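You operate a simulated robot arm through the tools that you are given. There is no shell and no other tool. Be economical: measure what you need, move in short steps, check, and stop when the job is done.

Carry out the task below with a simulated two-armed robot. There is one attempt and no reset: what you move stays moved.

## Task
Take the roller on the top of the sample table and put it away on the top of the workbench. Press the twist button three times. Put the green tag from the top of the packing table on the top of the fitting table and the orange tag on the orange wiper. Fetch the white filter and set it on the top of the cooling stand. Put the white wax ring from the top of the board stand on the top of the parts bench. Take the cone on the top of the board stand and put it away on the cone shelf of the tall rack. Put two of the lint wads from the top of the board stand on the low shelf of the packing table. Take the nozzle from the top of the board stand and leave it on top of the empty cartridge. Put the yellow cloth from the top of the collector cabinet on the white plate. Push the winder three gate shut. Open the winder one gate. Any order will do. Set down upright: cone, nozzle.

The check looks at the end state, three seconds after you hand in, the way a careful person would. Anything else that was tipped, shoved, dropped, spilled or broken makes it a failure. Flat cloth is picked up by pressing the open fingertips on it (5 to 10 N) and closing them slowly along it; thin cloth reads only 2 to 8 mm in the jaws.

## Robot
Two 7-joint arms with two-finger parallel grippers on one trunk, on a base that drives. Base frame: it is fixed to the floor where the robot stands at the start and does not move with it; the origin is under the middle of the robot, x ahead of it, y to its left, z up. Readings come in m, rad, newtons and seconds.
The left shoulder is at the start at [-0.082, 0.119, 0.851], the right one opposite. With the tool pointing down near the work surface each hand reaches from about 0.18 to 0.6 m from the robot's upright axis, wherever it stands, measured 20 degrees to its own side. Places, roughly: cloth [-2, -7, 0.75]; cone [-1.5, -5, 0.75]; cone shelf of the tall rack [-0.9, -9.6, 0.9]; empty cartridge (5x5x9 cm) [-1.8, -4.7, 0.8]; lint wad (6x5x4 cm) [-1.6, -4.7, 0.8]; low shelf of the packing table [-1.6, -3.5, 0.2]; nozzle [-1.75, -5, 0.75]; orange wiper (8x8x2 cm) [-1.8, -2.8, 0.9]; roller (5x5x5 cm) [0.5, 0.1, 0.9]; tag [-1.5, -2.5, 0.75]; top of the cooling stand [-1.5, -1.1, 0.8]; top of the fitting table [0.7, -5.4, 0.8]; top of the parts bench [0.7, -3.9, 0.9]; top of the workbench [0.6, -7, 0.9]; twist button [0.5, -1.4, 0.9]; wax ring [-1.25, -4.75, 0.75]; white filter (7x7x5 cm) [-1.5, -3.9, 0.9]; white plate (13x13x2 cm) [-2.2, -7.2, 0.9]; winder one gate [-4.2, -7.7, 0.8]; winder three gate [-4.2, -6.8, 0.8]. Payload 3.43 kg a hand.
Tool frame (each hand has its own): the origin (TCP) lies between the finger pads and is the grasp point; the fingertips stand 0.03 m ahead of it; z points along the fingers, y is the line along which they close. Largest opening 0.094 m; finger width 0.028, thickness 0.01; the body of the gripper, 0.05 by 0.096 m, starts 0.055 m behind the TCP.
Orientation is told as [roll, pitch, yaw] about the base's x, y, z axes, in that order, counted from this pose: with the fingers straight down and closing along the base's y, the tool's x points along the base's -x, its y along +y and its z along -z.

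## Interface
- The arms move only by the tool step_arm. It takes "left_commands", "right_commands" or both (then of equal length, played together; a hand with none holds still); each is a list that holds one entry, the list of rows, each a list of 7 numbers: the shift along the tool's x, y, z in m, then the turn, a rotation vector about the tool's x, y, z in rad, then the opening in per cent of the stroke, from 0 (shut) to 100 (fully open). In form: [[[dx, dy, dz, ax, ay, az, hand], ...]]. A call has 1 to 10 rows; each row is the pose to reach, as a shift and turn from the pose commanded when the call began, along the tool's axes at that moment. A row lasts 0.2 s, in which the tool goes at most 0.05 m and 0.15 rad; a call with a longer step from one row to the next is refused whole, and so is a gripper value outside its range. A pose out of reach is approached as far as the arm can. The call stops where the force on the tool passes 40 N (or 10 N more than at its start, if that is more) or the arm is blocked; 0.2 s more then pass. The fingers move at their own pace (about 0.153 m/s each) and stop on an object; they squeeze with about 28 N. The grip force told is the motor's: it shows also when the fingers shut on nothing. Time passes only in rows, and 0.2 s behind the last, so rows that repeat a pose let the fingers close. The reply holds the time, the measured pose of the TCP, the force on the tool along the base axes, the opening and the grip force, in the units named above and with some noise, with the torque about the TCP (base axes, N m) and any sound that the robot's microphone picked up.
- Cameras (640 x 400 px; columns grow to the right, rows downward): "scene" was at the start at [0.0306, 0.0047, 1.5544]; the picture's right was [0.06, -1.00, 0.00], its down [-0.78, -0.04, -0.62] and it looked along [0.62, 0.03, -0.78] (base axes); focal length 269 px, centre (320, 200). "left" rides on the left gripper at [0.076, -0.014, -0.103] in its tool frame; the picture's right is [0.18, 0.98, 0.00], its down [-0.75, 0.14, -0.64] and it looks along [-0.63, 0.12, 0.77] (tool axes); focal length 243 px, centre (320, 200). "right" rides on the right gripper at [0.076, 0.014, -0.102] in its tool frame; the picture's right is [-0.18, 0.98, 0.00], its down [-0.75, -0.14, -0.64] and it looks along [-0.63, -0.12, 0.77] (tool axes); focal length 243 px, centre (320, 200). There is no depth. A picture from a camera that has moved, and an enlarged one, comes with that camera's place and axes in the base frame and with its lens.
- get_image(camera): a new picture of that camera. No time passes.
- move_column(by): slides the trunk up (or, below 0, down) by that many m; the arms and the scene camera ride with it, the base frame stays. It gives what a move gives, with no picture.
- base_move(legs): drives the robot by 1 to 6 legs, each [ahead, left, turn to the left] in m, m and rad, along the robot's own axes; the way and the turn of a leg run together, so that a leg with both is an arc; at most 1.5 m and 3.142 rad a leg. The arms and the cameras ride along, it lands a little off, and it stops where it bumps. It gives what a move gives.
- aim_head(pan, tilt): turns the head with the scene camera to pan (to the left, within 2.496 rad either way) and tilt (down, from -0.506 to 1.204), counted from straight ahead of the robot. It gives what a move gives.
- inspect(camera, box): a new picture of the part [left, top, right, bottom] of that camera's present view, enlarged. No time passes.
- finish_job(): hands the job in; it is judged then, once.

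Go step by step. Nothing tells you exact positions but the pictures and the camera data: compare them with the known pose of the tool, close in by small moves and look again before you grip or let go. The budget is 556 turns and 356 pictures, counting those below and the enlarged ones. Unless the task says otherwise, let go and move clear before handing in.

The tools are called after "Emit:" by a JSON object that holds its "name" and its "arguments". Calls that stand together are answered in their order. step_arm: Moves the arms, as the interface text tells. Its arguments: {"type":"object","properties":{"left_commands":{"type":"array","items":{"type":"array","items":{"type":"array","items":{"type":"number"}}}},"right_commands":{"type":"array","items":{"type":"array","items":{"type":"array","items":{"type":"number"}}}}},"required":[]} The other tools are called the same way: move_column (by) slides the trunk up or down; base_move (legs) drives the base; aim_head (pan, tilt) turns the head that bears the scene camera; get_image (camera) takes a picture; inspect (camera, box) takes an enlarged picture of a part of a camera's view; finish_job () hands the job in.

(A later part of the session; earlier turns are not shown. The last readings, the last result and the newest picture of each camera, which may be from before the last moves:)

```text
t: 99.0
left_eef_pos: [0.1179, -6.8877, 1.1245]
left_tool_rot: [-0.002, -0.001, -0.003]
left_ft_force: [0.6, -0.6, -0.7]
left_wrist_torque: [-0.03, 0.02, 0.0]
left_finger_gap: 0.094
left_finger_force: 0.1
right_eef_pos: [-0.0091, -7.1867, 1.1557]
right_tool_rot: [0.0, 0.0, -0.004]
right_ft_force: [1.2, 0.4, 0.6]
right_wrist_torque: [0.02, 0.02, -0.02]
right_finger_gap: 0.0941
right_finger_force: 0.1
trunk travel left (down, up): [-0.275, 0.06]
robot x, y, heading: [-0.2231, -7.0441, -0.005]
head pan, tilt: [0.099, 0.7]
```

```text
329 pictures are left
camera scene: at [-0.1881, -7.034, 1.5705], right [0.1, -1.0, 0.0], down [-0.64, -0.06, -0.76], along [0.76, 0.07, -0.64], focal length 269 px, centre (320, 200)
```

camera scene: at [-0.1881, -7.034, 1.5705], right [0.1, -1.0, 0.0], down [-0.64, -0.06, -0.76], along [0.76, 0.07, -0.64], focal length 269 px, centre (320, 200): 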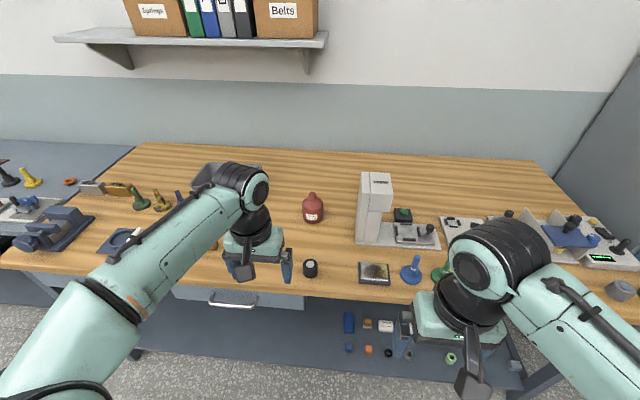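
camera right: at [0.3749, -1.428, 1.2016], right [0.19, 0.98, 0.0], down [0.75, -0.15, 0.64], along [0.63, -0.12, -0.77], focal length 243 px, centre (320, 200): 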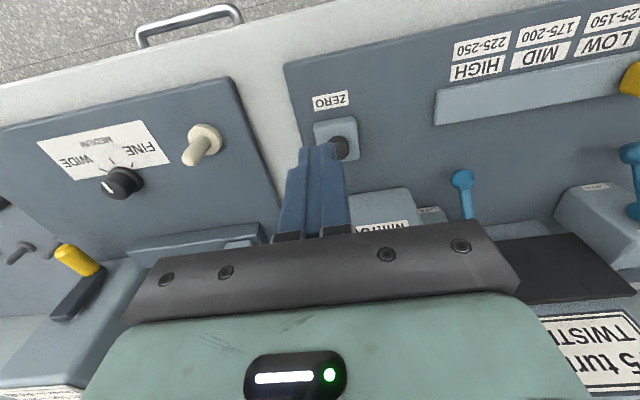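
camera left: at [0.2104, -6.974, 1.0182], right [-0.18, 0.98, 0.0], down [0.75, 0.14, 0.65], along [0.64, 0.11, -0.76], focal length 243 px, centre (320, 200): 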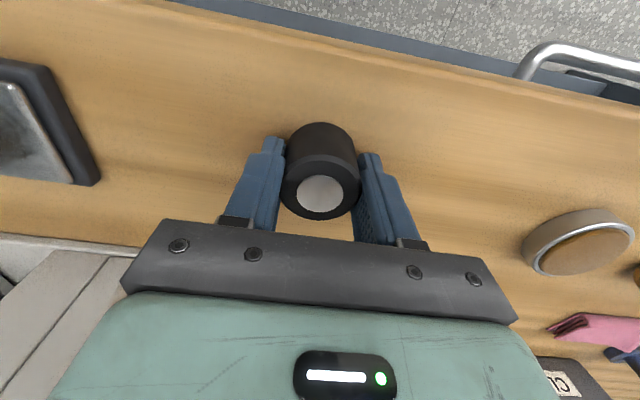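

The roller stands on the workbench. Next I'll turn around to look at the collector cabinet and winders on the -x side.

Emit:
{"name": "base_move", "arguments": {"legs": [[-0.4, 0, 0], [0, 0, 3.14]]}}

Emit:
{"name": "aim_head", "arguments": {"pan": 0.0, "tilt": 0.4}}

Emit:
{"name": "get_image", "arguments": {"camera": "scene"}}

```text
t: 108.8
left_eef_pos: [-0.9788, -7.1918, 1.1247]
left_tool_rot: [-0.002, -0.004, 3.125]
left_ft_force: [0.9, -0.2, -0.3]
left_wrist_torque: [0.03, 0.0, -0.03]
left_finger_gap: 0.0939
left_finger_force: 0.1
right_eef_pos: [-0.8499, -6.8938, 1.1563]
right_tool_rot: [-0.001, 0.0, 3.13]
right_ft_force: [-0.1, -0.1, 0.1]
right_wrist_torque: [0.0, -0.02, -0.01]
right_finger_gap: 0.0941
right_finger_force: 0.0
trunk travel left (down, up): [-0.275, 0.06]
robot x, y, heading: [-0.6332, -7.0389, 3.131]
head pan, tilt: [0.099, 0.7]
```

```text
t: 109.6
left_eef_pos: [-0.9807, -7.1917, 1.1227]
left_tool_rot: [0.0, 0.0, 3.13]
left_ft_force: [-0.4, 0.1, -0.1]
left_wrist_torque: [0.01, -0.01, 0.0]
left_finger_gap: 0.0942
left_finger_force: 0.0
right_eef_pos: [-0.8505, -6.8955, 1.1571]
right_tool_rot: [-0.002, 0.001, 3.13]
right_ft_force: [0.1, 0.9, 0.7]
right_wrist_torque: [0.0, 0.01, -0.01]
right_finger_gap: 0.0941
right_finger_force: 0.1
trunk travel left (down, up): [-0.275, 0.06]
robot x, y, heading: [-0.6337, -7.0439, 3.13]
head pan, tilt: [0.0, 0.4]
```

```text
328 pictures are left
camera scene: at [-0.6819, -7.0403, 1.5973], right [0.01, 1.0, 0.0], down [0.39, -0.01, -0.92], along [-0.92, 0.01, -0.39], focal length 269 px, centre (320, 200)
```

scene: 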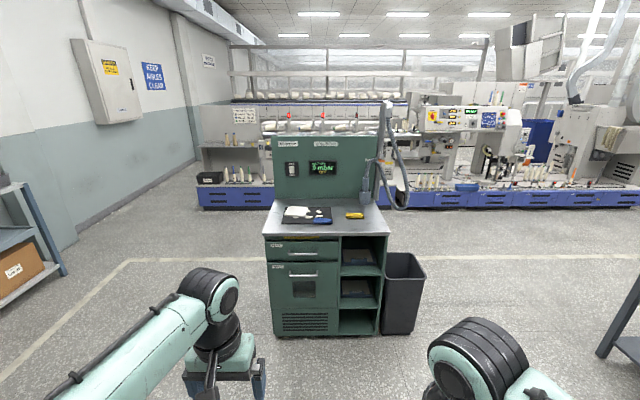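

The green collector cabinet is ahead with a white plate, small items and something yellow on top. Let me zoom.

Emit:
{"name": "inspect", "arguments": {"camera": "scene", "box": [250, 120, 410, 250]}}

Emit:
{"name": "inspect", "arguments": {"camera": "scene", "box": [380, 80, 640, 230]}}

Emit:
{"name": "inspect", "arguments": {"camera": "scene", "box": [180, 80, 440, 230]}}

```text
3.08 times, centred on (330, 185) of scene
camera zoom: at [-0.6819, -7.0403, 1.5973], right [0.01, 1.0, 0.0], down [0.39, -0.01, -0.92], along [-0.92, 0.01, -0.39], focal length 826 px, centre (289, 246)
```

zoom: 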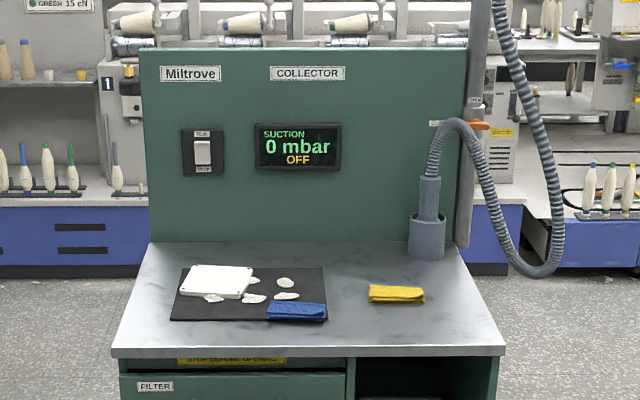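

```text
2.46 times, centred on (510, 155) of scene
camera zoom: at [-0.6819, -7.0403, 1.5973], right [0.01, 1.0, 0.0], down [0.39, -0.01, -0.92], along [-0.92, 0.01, -0.39], focal length 661 px, centre (-148, 311)
```

zoom: 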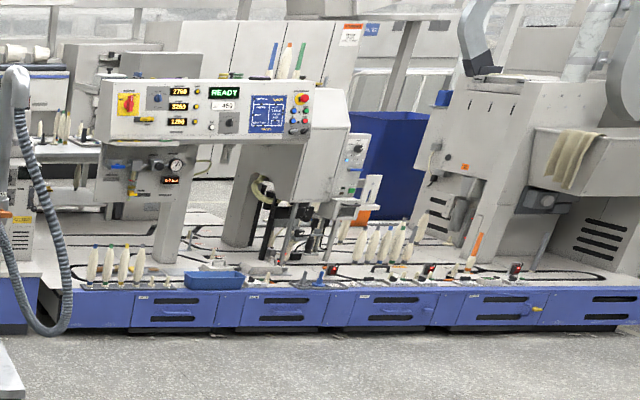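

```text
2.46 times, centred on (310, 155) of scene
camera zoom: at [-0.6819, -7.0403, 1.5973], right [0.01, 1.0, 0.0], down [0.39, -0.01, -0.92], along [-0.92, 0.01, -0.39], focal length 661 px, centre (345, 311)
```

zoom: 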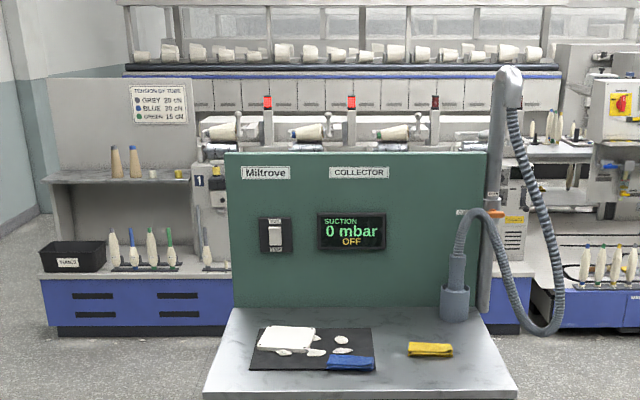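

The cabinet top is at about 0.88 m; the yellow folded cloth lies near [-2.13, -6.81], the white plate near [-2.2, -7.17]. I'll drive closer.

Emit:
{"name": "base_move", "arguments": {"legs": [[0.85, -0.05, 0.01]]}}

Emit:
{"name": "aim_head", "arguments": {"pan": 0.0, "tilt": 0.85}}

Emit:
{"name": "get_image", "arguments": {"camera": "scene"}}

```text
t: 114.1
left_eef_pos: [-1.833, -7.1395, 1.1243]
left_tool_rot: [-0.002, -0.001, 3.138]
left_ft_force: [-0.2, 0.2, -0.2]
left_wrist_torque: [0.04, -0.01, -0.01]
left_finger_gap: 0.0943
left_finger_force: 0.0
right_eef_pos: [-1.7054, -6.8394, 1.1573]
right_tool_rot: [0.0, -0.001, 3.141]
right_ft_force: [0.1, 0.3, -0.4]
right_wrist_torque: [0.01, 0.02, -0.02]
right_finger_gap: 0.0942
right_finger_force: 0.1
trunk travel left (down, up): [-0.275, 0.06]
robot x, y, heading: [-1.484, -6.9856, 3.141]
head pan, tilt: [0.0, 0.4]
```

```text
t: 115.0
left_eef_pos: [-1.8322, -7.1393, 1.1253]
left_tool_rot: [-0.002, -0.003, 3.137]
left_ft_force: [0.1, 0.4, 0.2]
left_wrist_torque: [0.01, 0.03, 0.05]
left_finger_gap: 0.0941
left_finger_force: 0.0
right_eef_pos: [-1.7073, -6.8395, 1.1572]
right_tool_rot: [0.001, 0.001, 3.141]
right_ft_force: [0.1, -0.5, -0.4]
right_wrist_torque: [-0.01, -0.04, -0.01]
right_finger_gap: 0.094
right_finger_force: 0.1
trunk travel left (down, up): [-0.275, 0.06]
robot x, y, heading: [-1.4836, -6.9847, 3.136]
head pan, tilt: [0.0, 0.85]
```

```text
324 pictures are left
camera scene: at [-1.5218, -6.9839, 1.5583], right [0.0, 1.0, 0.0], down [0.75, 0.0, -0.66], along [-0.66, 0.0, -0.75], focal length 269 px, centre (320, 200)
```

scene: 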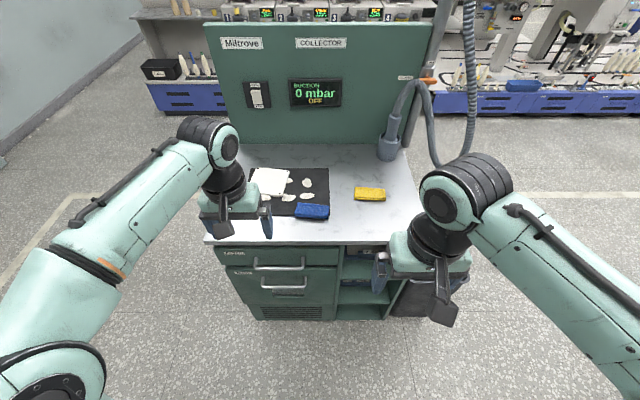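

Emit:
{"name": "inspect", "arguments": {"camera": "scene", "box": [240, 150, 420, 240]}}

```text
3.56 times, centred on (330, 195) of scene
camera zoom: at [-1.5218, -6.9839, 1.5583], right [0.0, 1.0, 0.0], down [0.75, 0.0, -0.66], along [-0.66, 0.0, -0.75], focal length 955 px, centre (284, 218)
```

zoom: 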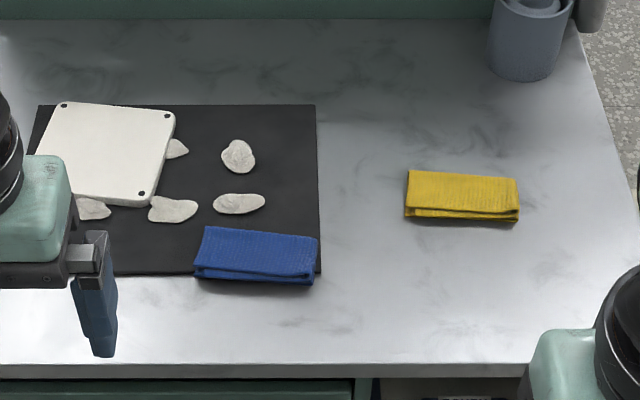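

The yellow cloth is folded (about 10×5×1 cm) at [-2.14, -6.81]. I'll edge forward 8 cm and bring the right hand above it.

Emit:
{"name": "base_move", "arguments": {"legs": [[0.09, 0.02, 0]]}}

Emit:
{"name": "step_arm", "arguments": {"right_commands": [[[-0.04, 0, 0.02, 0, 0, 0, 75], [-0.08, 0, 0.04, 0, 0, 0, 75], [-0.12, 0, 0.06, 0, 0, 0, 75], [-0.16, 0, 0.08, 0, 0, 0, 75], [-0.2, -0.005, 0.1, 0, 0, 0, 75], [-0.24, -0.01, 0.12, 0, 0, 0, 75], [-0.28, -0.015, 0.14, 0, 0, 0, 75], [-0.3, -0.02, 0.17, 0, 0, 0, 75]]]}}

Emit:
{"name": "get_image", "arguments": {"camera": "right"}}

Emit:
{"name": "get_image", "arguments": {"camera": "scene"}}

```text
t: 116.2
left_eef_pos: [-1.9214, -7.1588, 1.1248]
left_tool_rot: [-0.002, -0.002, 3.139]
left_ft_force: [-0.6, -0.7, 1.0]
left_wrist_torque: [-0.02, 0.01, 0.0]
left_finger_gap: 0.094
left_finger_force: 0.1
right_eef_pos: [-1.7947, -6.8588, 1.1571]
right_tool_rot: [0.001, 0.0, 3.141]
right_ft_force: [0.2, -0.9, 0.4]
right_wrist_torque: [0.01, 0.0, 0.01]
right_finger_gap: 0.094
right_finger_force: 0.1
trunk travel left (down, up): [-0.275, 0.06]
robot x, y, heading: [-1.5744, -7.0021, 3.139]
head pan, tilt: [0.0, 0.85]
```

```text
t: 118.0
left_eef_pos: [-1.9207, -7.1581, 1.1249]
left_tool_rot: [-0.001, -0.003, 3.138]
left_ft_force: [0.3, 0.6, 0.3]
left_wrist_torque: [0.04, 0.01, -0.01]
left_finger_gap: 0.094
left_finger_force: 0.0
right_eef_pos: [-2.0941, -6.8389, 0.9868]
right_tool_rot: [0.002, 0.001, 3.14]
right_ft_force: [0.4, 0.1, -0.4]
right_wrist_torque: [0.0, -0.01, 0.02]
right_finger_gap: 0.0707
right_finger_force: 0.1
trunk travel left (down, up): [-0.275, 0.06]
robot x, y, heading: [-1.5773, -7.0028, 3.139]
head pan, tilt: [0.0, 0.85]
```

```text
322 pictures are left
camera right: at [-2.0181, -6.8521, 1.0898], right [-0.19, -0.98, 0.0], down [-0.75, 0.14, 0.64], along [-0.63, 0.12, -0.77], focal length 243 px, centre (320, 200)
```

right: 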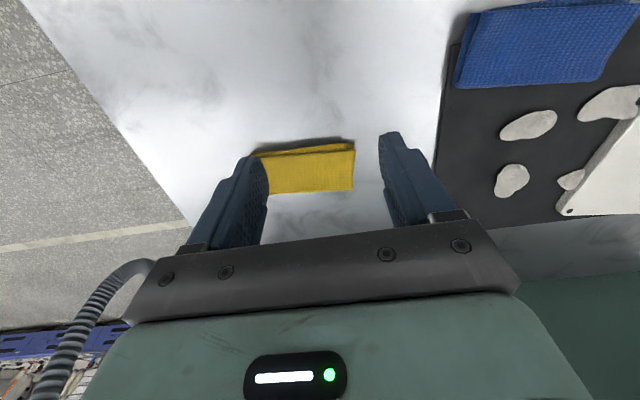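

```text
321 pictures are left
camera scene: at [-1.6109, -7.0033, 1.5583], right [0.0, 1.0, 0.0], down [0.75, 0.0, -0.66], along [-0.66, 0.0, -0.75], focal length 269 px, centre (320, 200)
```

scene: 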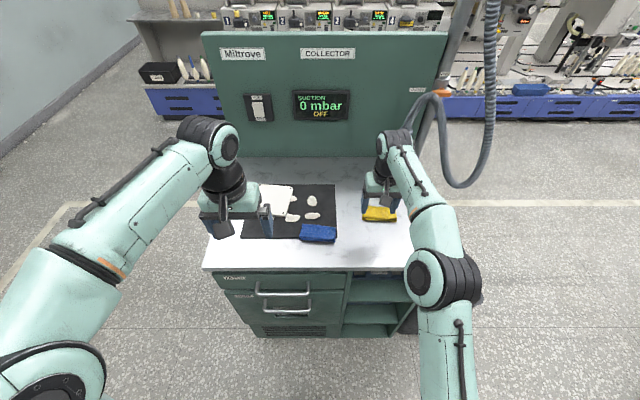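

The cloth centre is at about [-2.146, -6.807]. I'll move over it and descend most of the way.

Emit:
{"name": "step_arm", "arguments": {"right_commands": [[[-0.026, -0.016, 0.01, 0, 0, 0, 75], [-0.052, -0.032, 0.02, 0, 0, 0, 75], [-0.052, -0.032, 0.05, 0, 0, 0, 75]]]}}

Emit:
{"name": "get_image", "arguments": {"camera": "right"}}

```text
t: 118.8
left_eef_pos: [-1.922, -7.1587, 1.1238]
left_tool_rot: [-0.002, -0.002, 3.138]
left_ft_force: [-0.6, -0.5, -0.3]
left_wrist_torque: [0.01, -0.05, 0.02]
left_finger_gap: 0.0939
left_finger_force: 0.1
right_eef_pos: [-2.1215, -6.8059, 0.9314]
right_tool_rot: [-0.001, -0.001, 3.14]
right_ft_force: [-0.7, 0.2, 0.0]
right_wrist_torque: [-0.02, 0.0, 0.03]
right_finger_gap: 0.0706
right_finger_force: 0.0
right hand out of reach, approached as far as the arm can: row 1, 2, 3
trunk travel left (down, up): [-0.275, 0.06]
robot x, y, heading: [-1.5786, -7.004, 3.135]
head pan, tilt: [0.0, 0.85]
```

```text
320 pictures are left
camera right: at [-2.045, -6.8197, 1.0346], right [-0.19, -0.98, 0.0], down [-0.75, 0.14, 0.64], along [-0.63, 0.12, -0.77], focal length 243 px, centre (320, 200)
```

right: 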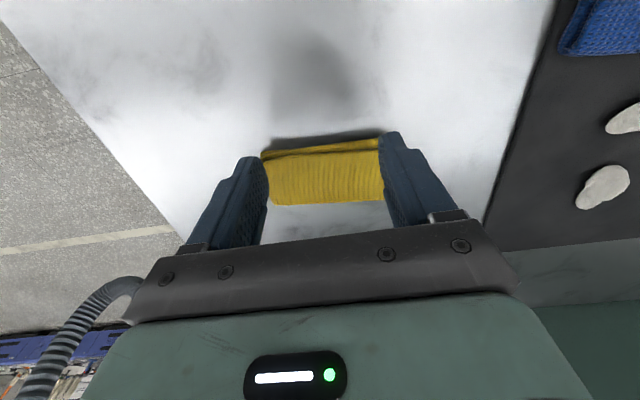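

The arm is at its reach limit, so I'll lift slightly and move the base 3 cm forward.

Emit:
{"name": "step_arm", "arguments": {"right_commands": [[[0.027, 0, -0.02, 0, 0, 0, 75]]]}}

Emit:
{"name": "base_move", "arguments": {"legs": [[0.035, 0, 0]]}}

Emit:
{"name": "get_image", "arguments": {"camera": "right"}}

```text
t: 119.2
left_eef_pos: [-1.9208, -7.1594, 1.1254]
left_tool_rot: [-0.002, -0.005, 3.137]
left_ft_force: [0.3, -0.4, -0.8]
left_wrist_torque: [-0.01, -0.03, -0.02]
left_finger_gap: 0.0941
left_finger_force: 0.1
right_eef_pos: [-2.1133, -6.8057, 0.9573]
right_tool_rot: [0.0, 0.001, 3.14]
right_ft_force: [-0.1, -0.6, 0.4]
right_wrist_torque: [0.0, -0.05, 0.0]
right_finger_gap: 0.0702
right_finger_force: 0.1
right hand out of reach, approached as far as the arm can: row 1
trunk travel left (down, up): [-0.275, 0.06]
robot x, y, heading: [-1.5781, -7.002, 3.142]
head pan, tilt: [0.0, 0.85]
```

```text
t: 120.0
left_eef_pos: [-1.9544, -7.1592, 1.1248]
left_tool_rot: [-0.002, -0.004, 3.137]
left_ft_force: [0.0, 0.9, -0.6]
left_wrist_torque: [-0.01, -0.01, -0.02]
left_finger_gap: 0.094
left_finger_force: 0.0
right_eef_pos: [-2.1472, -6.8046, 0.958]
right_tool_rot: [0.002, 0.003, 3.138]
right_ft_force: [-0.2, -0.1, -0.9]
right_wrist_torque: [0.02, -0.04, 0.01]
right_finger_gap: 0.0704
right_finger_force: 0.1
trunk travel left (down, up): [-0.275, 0.06]
robot x, y, heading: [-1.6084, -7.0031, 3.138]
head pan, tilt: [0.0, 0.85]
```

```text
319 pictures are left
camera right: at [-2.0711, -6.8193, 1.0608], right [-0.19, -0.98, 0.0], down [-0.75, 0.14, 0.64], along [-0.63, 0.12, -0.77], focal length 243 px, centre (320, 200)
```

right: 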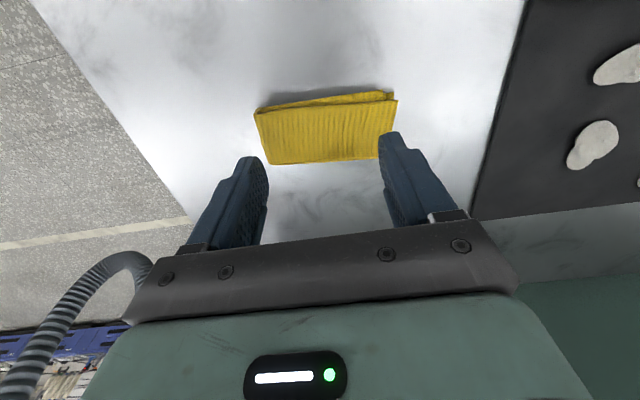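

Centred now. I'll press down gently to find contact.

Emit:
{"name": "step_arm", "arguments": {"right_commands": [[[0, 0, 0.02, 0, 0, 0, 75], [0, 0, 0.028, 0, 0, 0, 75], [0, 0, 0.032, 0, 0, 0, 75], [0, 0, 0.036, 0, 0, 0, 75]]]}}

```text
t: 121.0
left_eef_pos: [-1.9554, -7.1589, 1.1248]
left_tool_rot: [-0.001, -0.002, 3.139]
left_ft_force: [0.2, -0.7, 0.5]
left_wrist_torque: [-0.01, 0.03, 0.01]
left_finger_gap: 0.0942
left_finger_force: 0.0
right_eef_pos: [-2.1554, -6.8044, 0.9229]
right_tool_rot: [0.0, 0.004, 3.139]
right_ft_force: [0.0, -0.5, -0.7]
right_wrist_torque: [0.01, 0.01, 0.04]
right_finger_gap: 0.0707
right_finger_force: 0.1
right hand out of reach, approached as far as the arm can: row 1, 2, 3, 4
trunk travel left (down, up): [-0.275, 0.06]
robot x, y, heading: [-1.608, -7.0044, 3.137]
head pan, tilt: [0.0, 0.85]
```

Emit:
{"name": "step_arm", "arguments": {"right_commands": [[[0.005, 0.002, 0.004, 0, 0, 0, 75], [0.008, 0.003, 0.008, 0, 0, 0, 75], [0.008, 0.003, 0.011, 0, 0, 0, 75]]]}}

Emit:
{"name": "get_image", "arguments": {"camera": "right"}}

```text
t: 121.8
left_eef_pos: [-1.955, -7.1582, 1.1242]
left_tool_rot: [-0.002, -0.002, 3.138]
left_ft_force: [-0.1, 0.1, -0.5]
left_wrist_torque: [-0.01, 0.05, -0.03]
left_finger_gap: 0.0942
left_finger_force: 0.0
right_eef_pos: [-2.1572, -6.8067, 0.9146]
right_tool_rot: [-0.002, 0.003, 3.14]
right_ft_force: [0.6, 0.2, -0.4]
right_wrist_torque: [-0.02, -0.01, -0.01]
right_finger_gap: 0.0704
right_finger_force: 0.1
right hand out of reach, approached as far as the arm can: row 1, 2, 3
trunk travel left (down, up): [-0.275, 0.06]
robot x, y, heading: [-1.6122, -7.0031, 3.145]
head pan, tilt: [0.0, 0.85]
```

```text
318 pictures are left
camera right: at [-2.0811, -6.821, 1.018], right [-0.19, -0.98, 0.0], down [-0.76, 0.14, 0.64], along [-0.63, 0.12, -0.77], focal length 243 px, centre (320, 200)
```

right: 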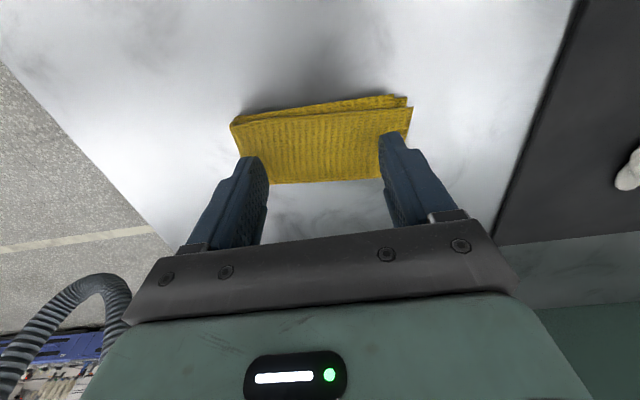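

Emit:
{"name": "step_arm", "arguments": {"right_commands": [[[0.01, 0.002, 0.002, 0, 0, 0, 75], [0.016, 0.002, 0.004, 0, 0, 0, 75], [0.016, 0.002, 0.006, 0, 0, 0, 75], [0.016, 0.002, 0.006, 0, 0, 0, 75]]]}}

```text
t: 122.8
left_eef_pos: [-1.9548, -7.159, 1.1253]
left_tool_rot: [-0.001, -0.003, 3.137]
left_ft_force: [0.0, -0.3, -1.0]
left_wrist_torque: [0.0, 0.01, -0.05]
left_finger_gap: 0.0943
left_finger_force: 0.0
right_eef_pos: [-2.1572, -6.8068, 0.9136]
right_tool_rot: [-0.001, 0.002, 3.139]
right_ft_force: [0.8, 1.6, 4.0]
right_wrist_torque: [0.05, 0.02, -0.02]
right_finger_gap: 0.0706
right_finger_force: 0.0
right hand out of reach, approached as far as the arm can: row 1, 2, 3, 4
trunk travel left (down, up): [-0.275, 0.06]
robot x, y, heading: [-1.6113, -7.0039, 3.139]
head pan, tilt: [0.0, 0.85]
```

Contact at 4 N. I'll press 2 mm more and close slowly along the cloth.

Emit:
{"name": "step_arm", "arguments": {"right_commands": [[[0, 0, 0.003, 0, 0, 0, 75], [0, 0, 0.003, 0, 0, 0, 66], [0, 0, 0.003, 0, 0, 0, 57], [0, 0, 0.003, 0, 0, 0, 48], [0, 0, 0.003, 0, 0, 0, 39], [0, 0, 0.003, 0, 0, 0, 30], [0, 0, 0.003, 0, 0, 0, 20], [0, 0, 0.003, 0, 0, 0, 10], [0, 0, 0.003, 0, 0, 0, 0], [0, 0, 0.003, 0, 0, 0, 0]]]}}

Emit:
{"name": "get_image", "arguments": {"camera": "right"}}

```text
t: 125.0
left_eef_pos: [-1.9531, -7.1596, 1.1257]
left_tool_rot: [-0.004, -0.005, 3.138]
left_ft_force: [0.0, 0.4, 0.3]
left_wrist_torque: [0.02, 0.0, -0.01]
left_finger_gap: 0.0938
left_finger_force: 0.1
right_eef_pos: [-2.1572, -6.8075, 0.9136]
right_tool_rot: [0.0, -0.001, 3.139]
right_ft_force: [2.5, -0.6, 29.8]
right_wrist_torque: [-0.04, -0.17, -0.01]
right_finger_gap: 0.0
right_finger_force: 28.3
trunk travel left (down, up): [-0.275, 0.06]
robot x, y, heading: [-1.6117, -7.0042, 3.14]
head pan, tilt: [0.0, 0.85]
```

```text
317 pictures are left
camera right: at [-2.0801, -6.8223, 1.0165], right [-0.19, -0.98, 0.0], down [-0.75, 0.14, 0.64], along [-0.63, 0.12, -0.77], focal length 243 px, centre (320, 200)
```

right: 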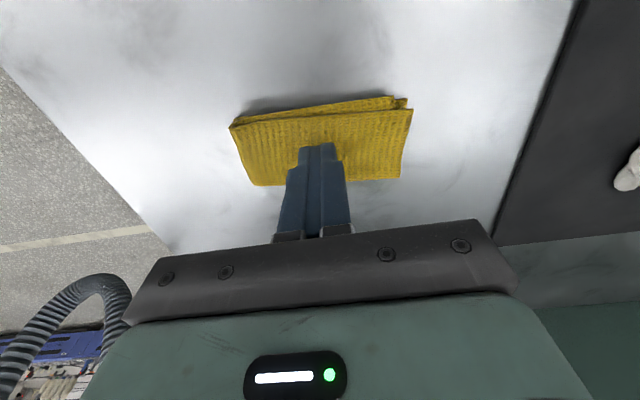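

The fingers slid over it, pressing was too hard (30 N). I'll lift, reopen and retry at 5–10 N.

Emit:
{"name": "step_arm", "arguments": {"right_commands": [[[0.0, 0, -0.025, 0, 0, 0, 0], [0.004, 0, -0.025, 0, 0, 0, 75], [0.004, 0, -0.025, 0, 0, 0, 75], [0.004, 0, -0.02, 0, 0, 0, 75]]]}}

Emit:
{"name": "step_arm", "arguments": {"right_commands": [[[0, 0, 0.009, 0, 0, 0, 75], [0, 0, 0.011, 0, 0, 0, 75], [0, 0, 0.013, 0, 0, 0, 75]]]}}

```text
t: 126.0
left_eef_pos: [-1.9538, -7.1591, 1.1258]
left_tool_rot: [-0.001, -0.004, 3.138]
left_ft_force: [-0.3, 0.2, 0.1]
left_wrist_torque: [0.04, -0.04, 0.0]
left_finger_gap: 0.0942
left_finger_force: 0.1
right_eef_pos: [-2.1538, -6.8075, 0.9307]
right_tool_rot: [-0.001, 0.002, 3.14]
right_ft_force: [0.4, 0.2, 0.8]
right_wrist_torque: [-0.04, -0.02, 0.01]
right_finger_gap: 0.0704
right_finger_force: 0.0
trunk travel left (down, up): [-0.275, 0.06]
robot x, y, heading: [-1.6085, -7.0043, 3.146]
head pan, tilt: [0.0, 0.85]
```

```text
t: 126.8
left_eef_pos: [-1.9548, -7.159, 1.1249]
left_tool_rot: [-0.001, -0.005, 3.137]
left_ft_force: [-0.3, -0.5, 0.8]
left_wrist_torque: [0.03, 0.0, 0.02]
left_finger_gap: 0.0937
left_finger_force: 0.1
right_eef_pos: [-2.1541, -6.808, 0.9171]
right_tool_rot: [-0.002, 0.001, 3.139]
right_ft_force: [0.2, 0.2, 0.6]
right_wrist_torque: [0.03, 0.02, 0.01]
right_finger_gap: 0.0704
right_finger_force: 0.0
trunk travel left (down, up): [-0.275, 0.06]
robot x, y, heading: [-1.6104, -7.0033, 3.14]
head pan, tilt: [0.0, 0.85]
```

Emit:
{"name": "step_arm", "arguments": {"right_commands": [[[0, 0, 0.002, 0, 0, 0, 75], [0, 0, 0.0045, 0, 0, 0, 75], [0, 0, 0.0045, 0, 0, 0, 75]]]}}

```text
t: 127.6
left_eef_pos: [-1.9548, -7.1589, 1.1251]
left_tool_rot: [-0.002, -0.006, 3.139]
left_ft_force: [0.1, 1.0, 0.6]
left_wrist_torque: [0.0, 0.03, -0.02]
left_finger_gap: 0.0941
left_finger_force: 0.1
right_eef_pos: [-2.1535, -6.8089, 0.9131]
right_tool_rot: [0.0, 0.0, 3.137]
right_ft_force: [-0.6, 0.1, 6.6]
right_wrist_torque: [-0.02, 0.02, 0.0]
right_finger_gap: 0.0703
right_finger_force: 0.0
trunk travel left (down, up): [-0.275, 0.06]
robot x, y, heading: [-1.6099, -7.0009, 3.141]
head pan, tilt: [0.0, 0.85]
```

6.6 N now, which is right. I'll close slowly at this height.

Emit:
{"name": "step_arm", "arguments": {"right_commands": [[[0, 0, 0, 0, 0, 0, 66], [0, 0, 0, 0, 0, 0, 57], [0, 0, 0, 0, 0, 0, 48], [0, 0, 0, 0, 0, 0, 39], [0, 0, 0, 0, 0, 0, 30], [0, 0, 0, 0, 0, 0, 20], [0, 0, 0, 0, 0, 0, 10], [0, 0, 0, 0, 0, 0, 0], [0, 0, 0, 0, 0, 0, 0]]]}}

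Emit:
{"name": "get_image", "arguments": {"camera": "right"}}

```text
t: 129.6
left_eef_pos: [-1.9551, -7.1599, 1.1253]
left_tool_rot: [-0.001, -0.004, 3.138]
left_ft_force: [0.1, 0.4, 0.9]
left_wrist_torque: [0.02, -0.01, 0.01]
left_finger_gap: 0.0943
left_finger_force: 0.2
right_eef_pos: [-2.1536, -6.8088, 0.9131]
right_tool_rot: [0.0, -0.001, 3.139]
right_ft_force: [-0.7, -0.6, 10.9]
right_wrist_torque: [-0.04, 0.03, 0.01]
right_finger_gap: 0.0002
right_finger_force: 27.7
trunk travel left (down, up): [-0.275, 0.06]
robot x, y, heading: [-1.6079, -7.0031, 3.141]
head pan, tilt: [0.0, 0.85]
```

```text
316 pictures are left
camera right: at [-2.0767, -6.8228, 1.0169], right [-0.19, -0.98, 0.0], down [-0.75, 0.14, 0.64], along [-0.63, 0.12, -0.77], focal length 243 px, centre (320, 200)
```

right: 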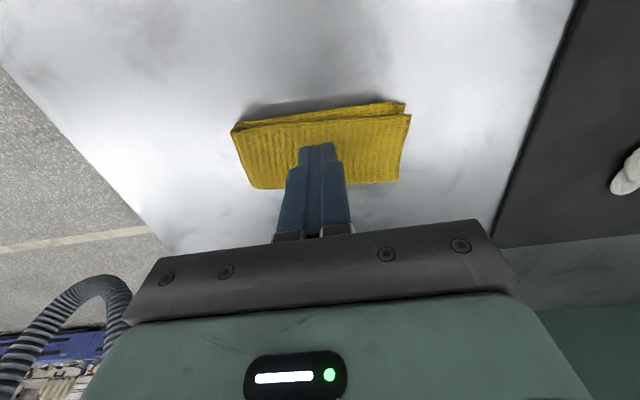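

The cloth is thick and folded, so I'll straddle it instead: lift, open fully and turn the hand 90° so the fingers close across its short side.

Emit:
{"name": "step_arm", "arguments": {"right_commands": [[[0, 0, -0.03, 0, 0, 0, 0], [0, 0, -0.06, 0, 0, 0.15, 100], [0, 0, -0.06, 0, 0, 0.3, 100], [0, 0, -0.06, 0, 0, 0.45, 100], [0, 0, -0.06, 0, 0, 0.6, 100], [0, 0, -0.06, 0, 0, 0.75, 100], [0, 0, -0.06, 0, 0, 0.9, 100], [0, 0, -0.06, 0, 0, 1.05, 100], [0, 0, -0.06, 0, 0, 1.2, 100], [0, 0, -0.06, 0, 0, 1.35, 100]]]}}

Emit:
{"name": "step_arm", "arguments": {"right_commands": [[[0, 0, 0, 0, 0, 0.12, 100], [0, 0, 0, 0, 0, 0.22, 100]]]}}

Emit:
{"name": "get_image", "arguments": {"camera": "right"}}

Emit:
{"name": "get_image", "arguments": {"camera": "scene"}}

```text
t: 131.8
left_eef_pos: [-1.9557, -7.1584, 1.1254]
left_tool_rot: [-0.002, 0.001, 3.138]
left_ft_force: [1.2, -0.4, 0.3]
left_wrist_torque: [-0.05, -0.04, 0.02]
left_finger_gap: 0.0941
left_finger_force: 0.0
right_eef_pos: [-2.1463, -6.8088, 0.9694]
right_tool_rot: [-0.002, 0.001, 1.788]
right_ft_force: [-0.3, 0.8, -0.3]
right_wrist_torque: [0.0, 0.0, -0.01]
right_finger_gap: 0.0936
right_finger_force: 0.1
right hand out of reach, approached as far as the arm can: row 2, 3, 4, 5, 6, 7, 8, 9, 10
trunk travel left (down, up): [-0.275, 0.06]
robot x, y, heading: [-1.608, -7.0024, 3.138]
head pan, tilt: [0.0, 0.85]
```

```text
t: 132.4
left_eef_pos: [-1.9558, -7.1579, 1.1243]
left_tool_rot: [-0.001, -0.003, 3.138]
left_ft_force: [-0.1, 0.0, 0.5]
left_wrist_torque: [-0.04, -0.03, 0.01]
left_finger_gap: 0.094
left_finger_force: 0.1
right_eef_pos: [-2.1446, -6.8084, 0.9686]
right_tool_rot: [-0.003, 0.0, 1.566]
right_ft_force: [0.0, 0.0, 0.1]
right_wrist_torque: [-0.02, -0.02, 0.0]
right_finger_gap: 0.094
right_finger_force: 0.0
trunk travel left (down, up): [-0.275, 0.06]
robot x, y, heading: [-1.6071, -7.0053, 3.143]
head pan, tilt: [0.0, 0.85]
```

```text
315 pictures are left
camera right: at [-2.1603, -6.8844, 1.0724], right [-0.98, 0.19, 0.0], down [0.14, 0.75, 0.64], along [0.12, 0.63, -0.77], focal length 243 px, centre (320, 200)
```

right: 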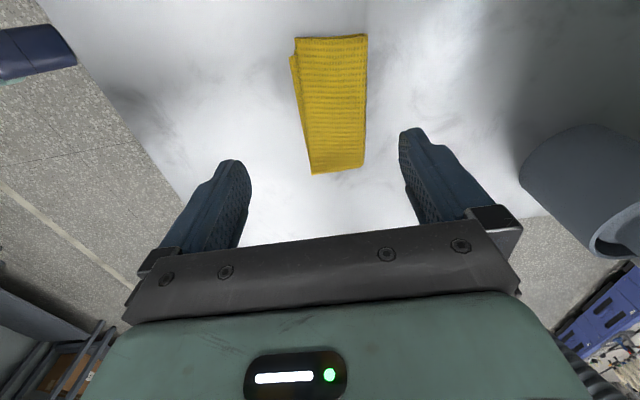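

```text
314 pictures are left
camera scene: at [-1.6442, -7.0034, 1.5583], right [0.0, 1.0, 0.0], down [0.75, 0.0, -0.66], along [-0.66, 0.0, -0.75], focal length 269 px, centre (320, 200)
```

scene: 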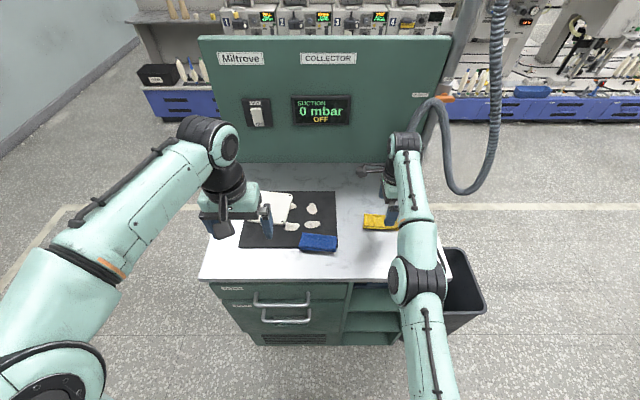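

The hand now straddles the short side (5 cm). I'll centre and descend to the table.

Emit:
{"name": "step_arm", "arguments": {"right_commands": [[[0.01, 0.008, 0.02, 0, 0, 0, 100], [0.01, 0.01, 0.045, 0, 0, 0, 100], [0.01, 0.01, 0.055, 0, 0, 0, 100], [0.01, 0.01, 0.06, 0, 0, 0, 100]]]}}

Emit:
{"name": "get_image", "arguments": {"camera": "right"}}

```text
t: 133.4
left_eef_pos: [-1.9544, -7.1597, 1.1235]
left_tool_rot: [-0.001, -0.003, 3.137]
left_ft_force: [0.7, 0.0, 0.3]
left_wrist_torque: [0.02, 0.02, -0.02]
left_finger_gap: 0.094
left_finger_force: 0.0
right_eef_pos: [-2.1556, -6.819, 0.9086]
right_tool_rot: [0.001, 0.0, 1.57]
right_ft_force: [0.1, -0.2, -0.4]
right_wrist_torque: [0.0, 0.02, 0.02]
right_finger_gap: 0.0941
right_finger_force: 0.1
trunk travel left (down, up): [-0.275, 0.06]
robot x, y, heading: [-1.6071, -7.0052, 3.138]
head pan, tilt: [0.0, 0.85]
```

```text
313 pictures are left
camera right: at [-2.1702, -6.8941, 1.0124], right [-0.98, 0.19, 0.0], down [0.14, 0.75, 0.64], along [0.12, 0.63, -0.77], focal length 243 px, centre (320, 200)
```

right: 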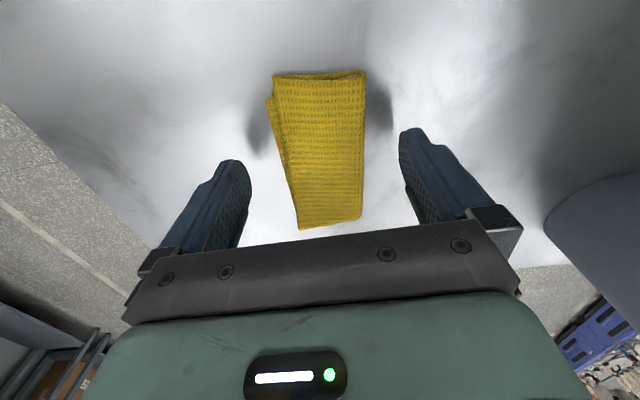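

Emit:
{"name": "step_arm", "arguments": {"right_commands": [[[0, 0, 0.003, 0, 0, 0, 100], [0, 0, 0.005, 0, 0, 0, 100], [0, 0, 0.007, 0, 0, 0, 100], [0, 0, 0.009, 0, 0, 0, 100]]]}}

```text
t: 134.4
left_eef_pos: [-1.9547, -7.1596, 1.1239]
left_tool_rot: [-0.002, -0.003, 3.139]
left_ft_force: [0.2, -0.5, 0.1]
left_wrist_torque: [0.03, -0.02, 0.01]
left_finger_gap: 0.094
left_finger_force: 0.0
right_eef_pos: [-2.1554, -6.8186, 0.9009]
right_tool_rot: [-0.001, 0.001, 1.568]
right_ft_force: [-0.5, -0.2, 0.5]
right_wrist_torque: [0.01, 0.0, 0.03]
right_finger_gap: 0.0942
right_finger_force: 0.0
trunk travel left (down, up): [-0.275, 0.06]
robot x, y, heading: [-1.6088, -7.0031, 3.139]
head pan, tilt: [0.0, 0.85]
```

Emit:
{"name": "step_arm", "arguments": {"right_commands": [[[0, 0, 0.002, 0, 0, 0, 100], [0, 0, 0.004, 0, 0, 0, 100], [0, 0, 0.005, 0, 0, 0, 100]]]}}

```text
t: 135.2
left_eef_pos: [-1.9547, -7.1588, 1.1254]
left_tool_rot: [-0.001, -0.004, 3.138]
left_ft_force: [0.8, 0.3, 0.5]
left_wrist_torque: [0.0, 0.0, 0.0]
left_finger_gap: 0.0939
left_finger_force: 0.1
right_eef_pos: [-2.1565, -6.8183, 0.8954]
right_tool_rot: [-0.001, -0.002, 1.57]
right_ft_force: [0.3, -1.0, -0.2]
right_wrist_torque: [0.01, -0.02, 0.0]
right_finger_gap: 0.0942
right_finger_force: 0.0
trunk travel left (down, up): [-0.275, 0.06]
robot x, y, heading: [-1.6113, -7.0058, 3.14]
head pan, tilt: [0.0, 0.85]
```

The tips are now 18 mm below the cloth's top. I'll close.

Emit:
{"name": "step_arm", "arguments": {"right_commands": [[[0, 0, 0, 0, 0, 0, 80], [0, 0, 0, 0, 0, 0, 65], [0, 0, 0, 0, 0, 0, 50], [0, 0, 0, 0, 0, 0, 40], [0, 0, 0, 0, 0, 0, 30], [0, 0, 0, 0, 0, 0, 20], [0, 0, 0, 0, 0, 0, 10], [0, 0, 0, 0, 0, 0, 0], [0, 0, 0, 0, 0, 0, 0]]]}}

Emit:
{"name": "get_image", "arguments": {"camera": "right"}}

```text
t: 137.2
left_eef_pos: [-1.9549, -7.1589, 1.1237]
left_tool_rot: [-0.001, -0.002, 3.138]
left_ft_force: [0.0, -0.4, -0.2]
left_wrist_torque: [0.03, -0.01, 0.0]
left_finger_gap: 0.0938
left_finger_force: 0.2
right_eef_pos: [-2.1544, -6.8189, 0.8962]
right_tool_rot: [-0.001, 0.0, 1.57]
right_ft_force: [1.0, -0.3, -0.5]
right_wrist_torque: [0.0, -0.05, 0.0]
right_finger_gap: 0.0564
right_finger_force: 27.6
trunk travel left (down, up): [-0.275, 0.06]
robot x, y, heading: [-1.6136, -7.0046, 3.14]
head pan, tilt: [0.0, 0.85]
```

```text
312 pictures are left
camera right: at [-2.1698, -6.8943, 0.9986], right [-0.98, 0.19, 0.0], down [0.14, 0.75, 0.64], along [0.12, 0.63, -0.77], focal length 243 px, centre (320, 200)
```

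right: 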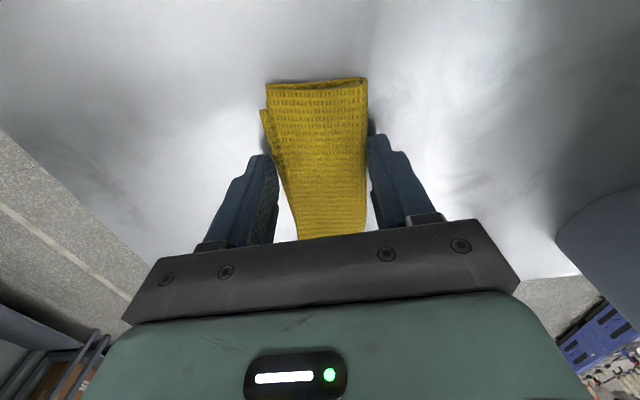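

The cloth is held firmly (56 mm). I'll lift it, then shift the base left to bring it over the plate.

Emit:
{"name": "step_arm", "arguments": {"right_commands": [[[0, 0, -0.04, 0, 0, 0, 0], [0, 0.0, -0.08, 0, 0, 0, 0], [0, -0.02, -0.12, 0, 0, 0, 0], [0, -0.04, -0.15, 0, 0, 0, 0]]]}}

Emit:
{"name": "base_move", "arguments": {"legs": [[0, 0.33, 0]]}}

Emit:
{"name": "get_image", "arguments": {"camera": "right"}}

Emit:
{"name": "get_image", "arguments": {"camera": "scene"}}

```text
t: 138.2
left_eef_pos: [-1.954, -7.1587, 1.1244]
left_tool_rot: [-0.002, -0.003, 3.138]
left_ft_force: [0.2, -0.1, -0.2]
left_wrist_torque: [0.02, -0.01, -0.01]
left_finger_gap: 0.0942
left_finger_force: 0.0
right_eef_pos: [-2.1135, -6.818, 1.0452]
right_tool_rot: [-0.003, 0.0, 1.57]
right_ft_force: [0.2, 0.6, -0.4]
right_wrist_torque: [0.01, 0.04, 0.01]
right_finger_gap: 0.056
right_finger_force: 27.9
right hand out of reach, approached as far as the arm can: row 2, 3
trunk travel left (down, up): [-0.275, 0.06]
robot x, y, heading: [-1.607, -7.0044, 3.137]
head pan, tilt: [0.0, 0.85]
```

```text
t: 141.7
left_eef_pos: [-1.9559, -7.4866, 1.1243]
left_tool_rot: [-0.001, -0.002, 3.139]
left_ft_force: [0.6, -0.1, 0.1]
left_wrist_torque: [0.02, -0.02, 0.0]
left_finger_gap: 0.0941
left_finger_force: 0.1
right_eef_pos: [-2.1165, -7.1459, 1.0446]
right_tool_rot: [-0.002, 0.0, 1.572]
right_ft_force: [-0.7, -0.2, 0.1]
right_wrist_torque: [0.01, 0.02, -0.04]
right_finger_gap: 0.0554
right_finger_force: 28.2
trunk travel left (down, up): [-0.275, 0.06]
robot x, y, heading: [-1.6113, -7.3309, 3.141]
head pan, tilt: [0.0, 0.85]
```

```text
311 pictures are left
camera right: at [-2.1302, -7.2222, 1.1479], right [-0.98, 0.18, 0.0], down [0.14, 0.75, 0.64], along [0.12, 0.63, -0.77], focal length 243 px, centre (320, 200)
```

right: 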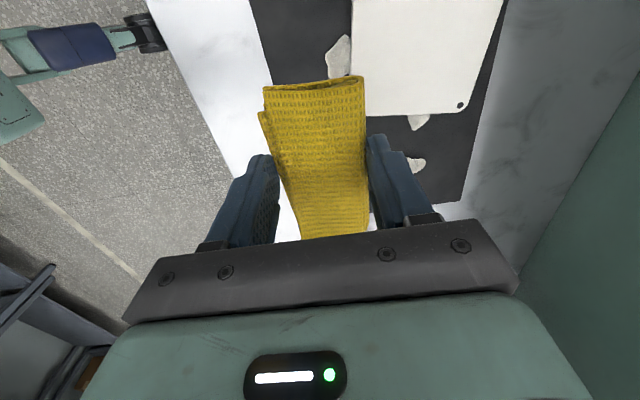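

```text
310 pictures are left
camera scene: at [-1.6449, -7.3312, 1.5583], right [0.0, 1.0, 0.0], down [0.75, 0.0, -0.66], along [-0.66, 0.0, -0.75], focal length 269 px, centre (320, 200)
```

scene: 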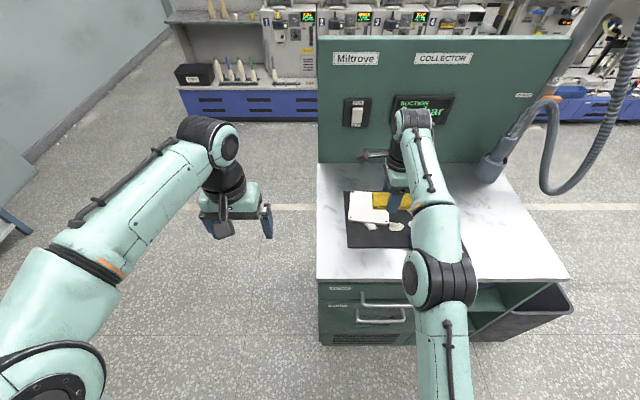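

The plate's centre works out to about [-2.203, -7.17]. I'll ease the base 5 cm forward and 2 cm left, then extend.

Emit:
{"name": "base_move", "arguments": {"legs": [[0.05, 0.02, 0]]}}

Emit:
{"name": "step_arm", "arguments": {"right_commands": [[[0, 0.02, 0.03, 0, 0, 0, 0], [0, 0.037, 0.06, 0, 0, 0, 0]]]}}

Emit:
{"name": "get_image", "arguments": {"camera": "right"}}

Emit:
{"name": "inspect", "arguments": {"camera": "scene", "box": [310, 140, 470, 260]}}

```text
t: 142.6
left_eef_pos: [-2.0051, -7.5061, 1.1238]
left_tool_rot: [-0.004, -0.002, 3.141]
left_ft_force: [0.9, -0.4, 0.5]
left_wrist_torque: [0.0, -0.02, -0.02]
left_finger_gap: 0.0938
left_finger_force: 0.0
right_eef_pos: [-2.1653, -7.1648, 1.0439]
right_tool_rot: [-0.002, 0.001, 1.57]
right_ft_force: [-0.9, 0.1, -0.4]
right_wrist_torque: [0.04, -0.03, 0.01]
right_finger_gap: 0.055
right_finger_force: 27.7
trunk travel left (down, up): [-0.275, 0.06]
robot x, y, heading: [-1.6598, -7.3513, 3.142]
head pan, tilt: [0.0, 0.85]
```

```text
t: 143.2
left_eef_pos: [-2.0044, -7.5064, 1.124]
left_tool_rot: [-0.001, -0.001, 3.14]
left_ft_force: [0.6, 0.8, 0.2]
left_wrist_torque: [-0.05, 0.03, 0.0]
left_finger_gap: 0.094
left_finger_force: 0.2
right_eef_pos: [-2.1935, -7.1666, 0.9804]
right_tool_rot: [-0.002, 0.001, 1.572]
right_ft_force: [0.1, 0.0, -0.2]
right_wrist_torque: [0.03, -0.01, -0.02]
right_finger_gap: 0.055
right_finger_force: 28.2
right hand out of reach, approached as far as the arm can: row 2
trunk travel left (down, up): [-0.275, 0.06]
robot x, y, heading: [-1.6643, -7.3478, 3.139]
head pan, tilt: [0.0, 0.85]
```

```text
309 pictures are left
camera right: at [-2.2069, -7.2431, 1.0839], right [-0.98, 0.18, 0.0], down [0.14, 0.75, 0.64], along [0.12, 0.63, -0.77], focal length 243 px, centre (320, 200)
```

right: 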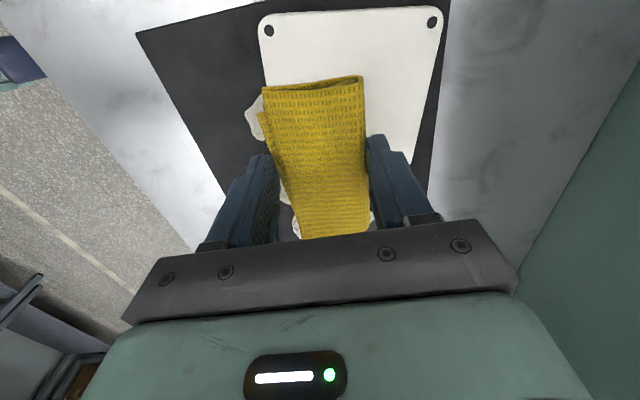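

```text
3.33 times, centred on (390, 200) of scene
camera zoom: at [-1.6946, -7.3508, 1.5582], right [0.0, 1.0, 0.0], down [0.75, 0.0, -0.66], along [-0.66, 0.0, -0.75], focal length 895 px, centre (87, 200)
```

zoom: 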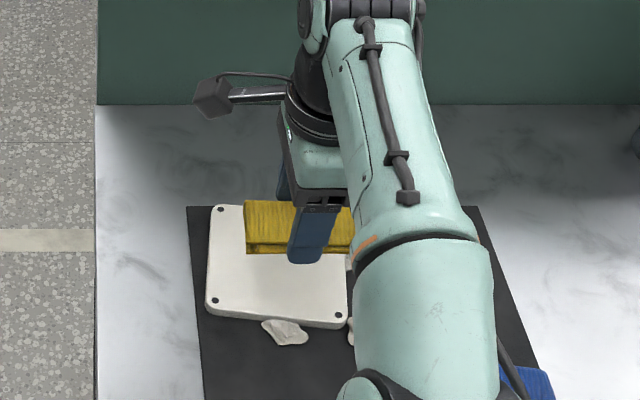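

Plate centre refined to [-2.216, -7.171]. I'll nudge the base 2 cm forward and start lowering.

Emit:
{"name": "base_move", "arguments": {"legs": [[0.022, 0.003, 0]]}}

Emit:
{"name": "step_arm", "arguments": {"right_commands": [[[0, 0, 0.025, 0, 0, 0, 0], [0, 0, 0.04, 0, 0, 0, 0], [0, 0, 0.047, 0, 0, 0, 0], [0, 0, 0.052, 0, 0, 0, 0]]]}}

Emit:
{"name": "get_image", "arguments": {"camera": "right"}}

```text
t: 144.0
left_eef_pos: [-2.0249, -7.5087, 1.1256]
left_tool_rot: [-0.001, -0.002, 3.141]
left_ft_force: [0.3, -0.1, 0.3]
left_wrist_torque: [0.02, -0.03, 0.02]
left_finger_gap: 0.0941
left_finger_force: 0.1
right_eef_pos: [-2.2125, -7.1691, 0.9821]
right_tool_rot: [-0.001, 0.0, 1.569]
right_ft_force: [0.0, 0.1, -0.4]
right_wrist_torque: [0.0, 0.0, 0.04]
right_finger_gap: 0.0548
right_finger_force: 28.4
trunk travel left (down, up): [-0.275, 0.06]
robot x, y, heading: [-1.6801, -7.3577, 3.141]
head pan, tilt: [0.0, 0.85]
```

```text
t: 145.0
left_eef_pos: [-2.0252, -7.5081, 1.1242]
left_tool_rot: [-0.003, -0.004, 3.141]
left_ft_force: [0.3, -0.4, 0.3]
left_wrist_torque: [0.03, 0.0, 0.0]
left_finger_gap: 0.0941
left_finger_force: 0.0
right_eef_pos: [-2.2144, -7.1696, 0.9302]
right_tool_rot: [-0.002, 0.001, 1.572]
right_ft_force: [-0.3, -0.4, 0.5]
right_wrist_torque: [-0.01, 0.0, -0.01]
right_finger_gap: 0.0549
right_finger_force: 28.2
trunk travel left (down, up): [-0.275, 0.06]
robot x, y, heading: [-1.6841, -7.3514, 3.139]
head pan, tilt: [0.0, 0.85]
```

```text
307 pictures are left
camera right: at [-2.2281, -7.2453, 1.0326], right [-0.98, 0.18, 0.0], down [0.14, 0.75, 0.64], along [0.12, 0.63, -0.77], focal length 243 px, centre (320, 200)
```

right: 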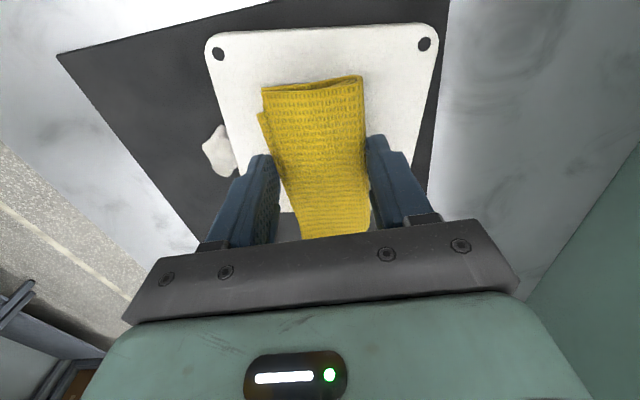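

Alignment is good; shifting 6 mm and lowering until light contact.

Emit:
{"name": "step_arm", "arguments": {"right_commands": [[[0.006, 0, 0.004, 0, 0, 0, 0], [0.006, 0, 0.007, 0, 0, 0, 0], [0.006, 0, 0.01, 0, 0, 0, 0], [0.006, 0, 0.012, 0, 0, 0, 0]]]}}

```text
t: 146.0
left_eef_pos: [-2.0259, -7.5097, 1.1244]
left_tool_rot: [0.0, -0.002, 3.139]
left_ft_force: [0.3, 0.5, -0.5]
left_wrist_torque: [0.02, 0.01, 0.0]
left_finger_gap: 0.094
left_finger_force: 0.1
right_eef_pos: [-2.2141, -7.176, 0.9172]
right_tool_rot: [-0.002, 0.001, 1.57]
right_ft_force: [0.0, 0.5, -0.6]
right_wrist_torque: [0.0, 0.0, 0.02]
right_finger_gap: 0.0548
right_finger_force: 27.7
trunk travel left (down, up): [-0.275, 0.06]
robot x, y, heading: [-1.6838, -7.3544, 3.139]
head pan, tilt: [0.0, 0.85]
```

Emit:
{"name": "step_arm", "arguments": {"right_commands": [[[0, 0, 0.003, 0, 0, 0, 0], [0, 0, 0.005, 0, 0, 0, 0], [0, 0, 0.007, 0, 0, 0, 0]]]}}

```text
t: 146.8
left_eef_pos: [-2.0248, -7.5095, 1.1249]
left_tool_rot: [-0.004, -0.004, 3.14]
left_ft_force: [0.4, 0.3, -0.7]
left_wrist_torque: [-0.01, 0.01, 0.0]
left_finger_gap: 0.0942
left_finger_force: 0.1
right_eef_pos: [-2.2133, -7.177, 0.913]
right_tool_rot: [0.003, 0.0, 1.572]
right_ft_force: [0.1, 0.9, 15.6]
right_wrist_torque: [0.21, -0.15, -0.05]
right_finger_gap: 0.0548
right_finger_force: 28.7
trunk travel left (down, up): [-0.275, 0.06]
robot x, y, heading: [-1.6793, -7.3561, 3.146]
head pan, tilt: [0.0, 0.85]
```

Contact. I'll ease off 3 mm, open and lift.

Emit:
{"name": "step_arm", "arguments": {"right_commands": [[[0, 0, -0.003, 0, 0, 0, 0], [0, 0, -0.003, 0, 0, 0, 60], [0, 0, -0.003, 0, 0, 0, 70], [0, 0, -0.003, 0, 0, 0, 80], [0, 0, -0.005, 0, 0, 0, 90], [0, 0, -0.04, 0, 0, 0, 100], [0, 0, -0.08, 0, 0, 0, 100], [0, 0, -0.12, 0, 0, 0, 100]]]}}

Emit:
{"name": "get_image", "arguments": {"camera": "right"}}

```text
t: 148.6
left_eef_pos: [-2.0251, -7.5097, 1.125]
left_tool_rot: [-0.004, -0.005, 3.139]
left_ft_force: [-0.1, -1.2, 0.8]
left_wrist_torque: [0.0, 0.03, 0.01]
left_finger_gap: 0.0939
left_finger_force: 0.1
right_eef_pos: [-2.1989, -7.1738, 1.0198]
right_tool_rot: [-0.001, -0.001, 1.572]
right_ft_force: [0.9, 0.4, 0.7]
right_wrist_torque: [0.02, 0.04, -0.02]
right_finger_gap: 0.0942
right_finger_force: 0.1
right hand out of reach, approached as far as the arm can: row 8
trunk travel left (down, up): [-0.275, 0.06]
robot x, y, heading: [-1.6836, -7.3561, 3.144]
head pan, tilt: [0.0, 0.85]
```

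```text
306 pictures are left
camera right: at [-2.2134, -7.2503, 1.1221], right [-0.98, 0.18, 0.0], down [0.14, 0.75, 0.64], along [0.12, 0.63, -0.77], focal length 243 px, centre (320, 200)
```

right: 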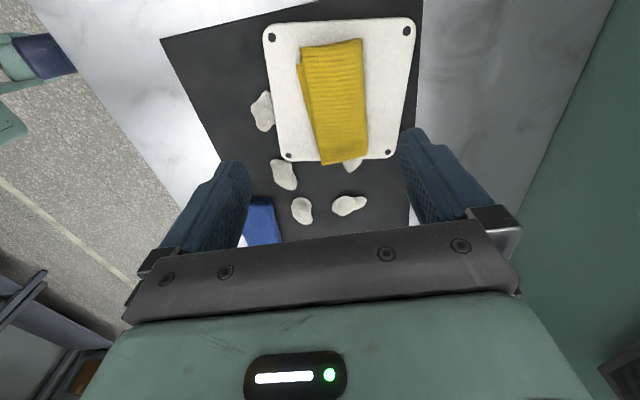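

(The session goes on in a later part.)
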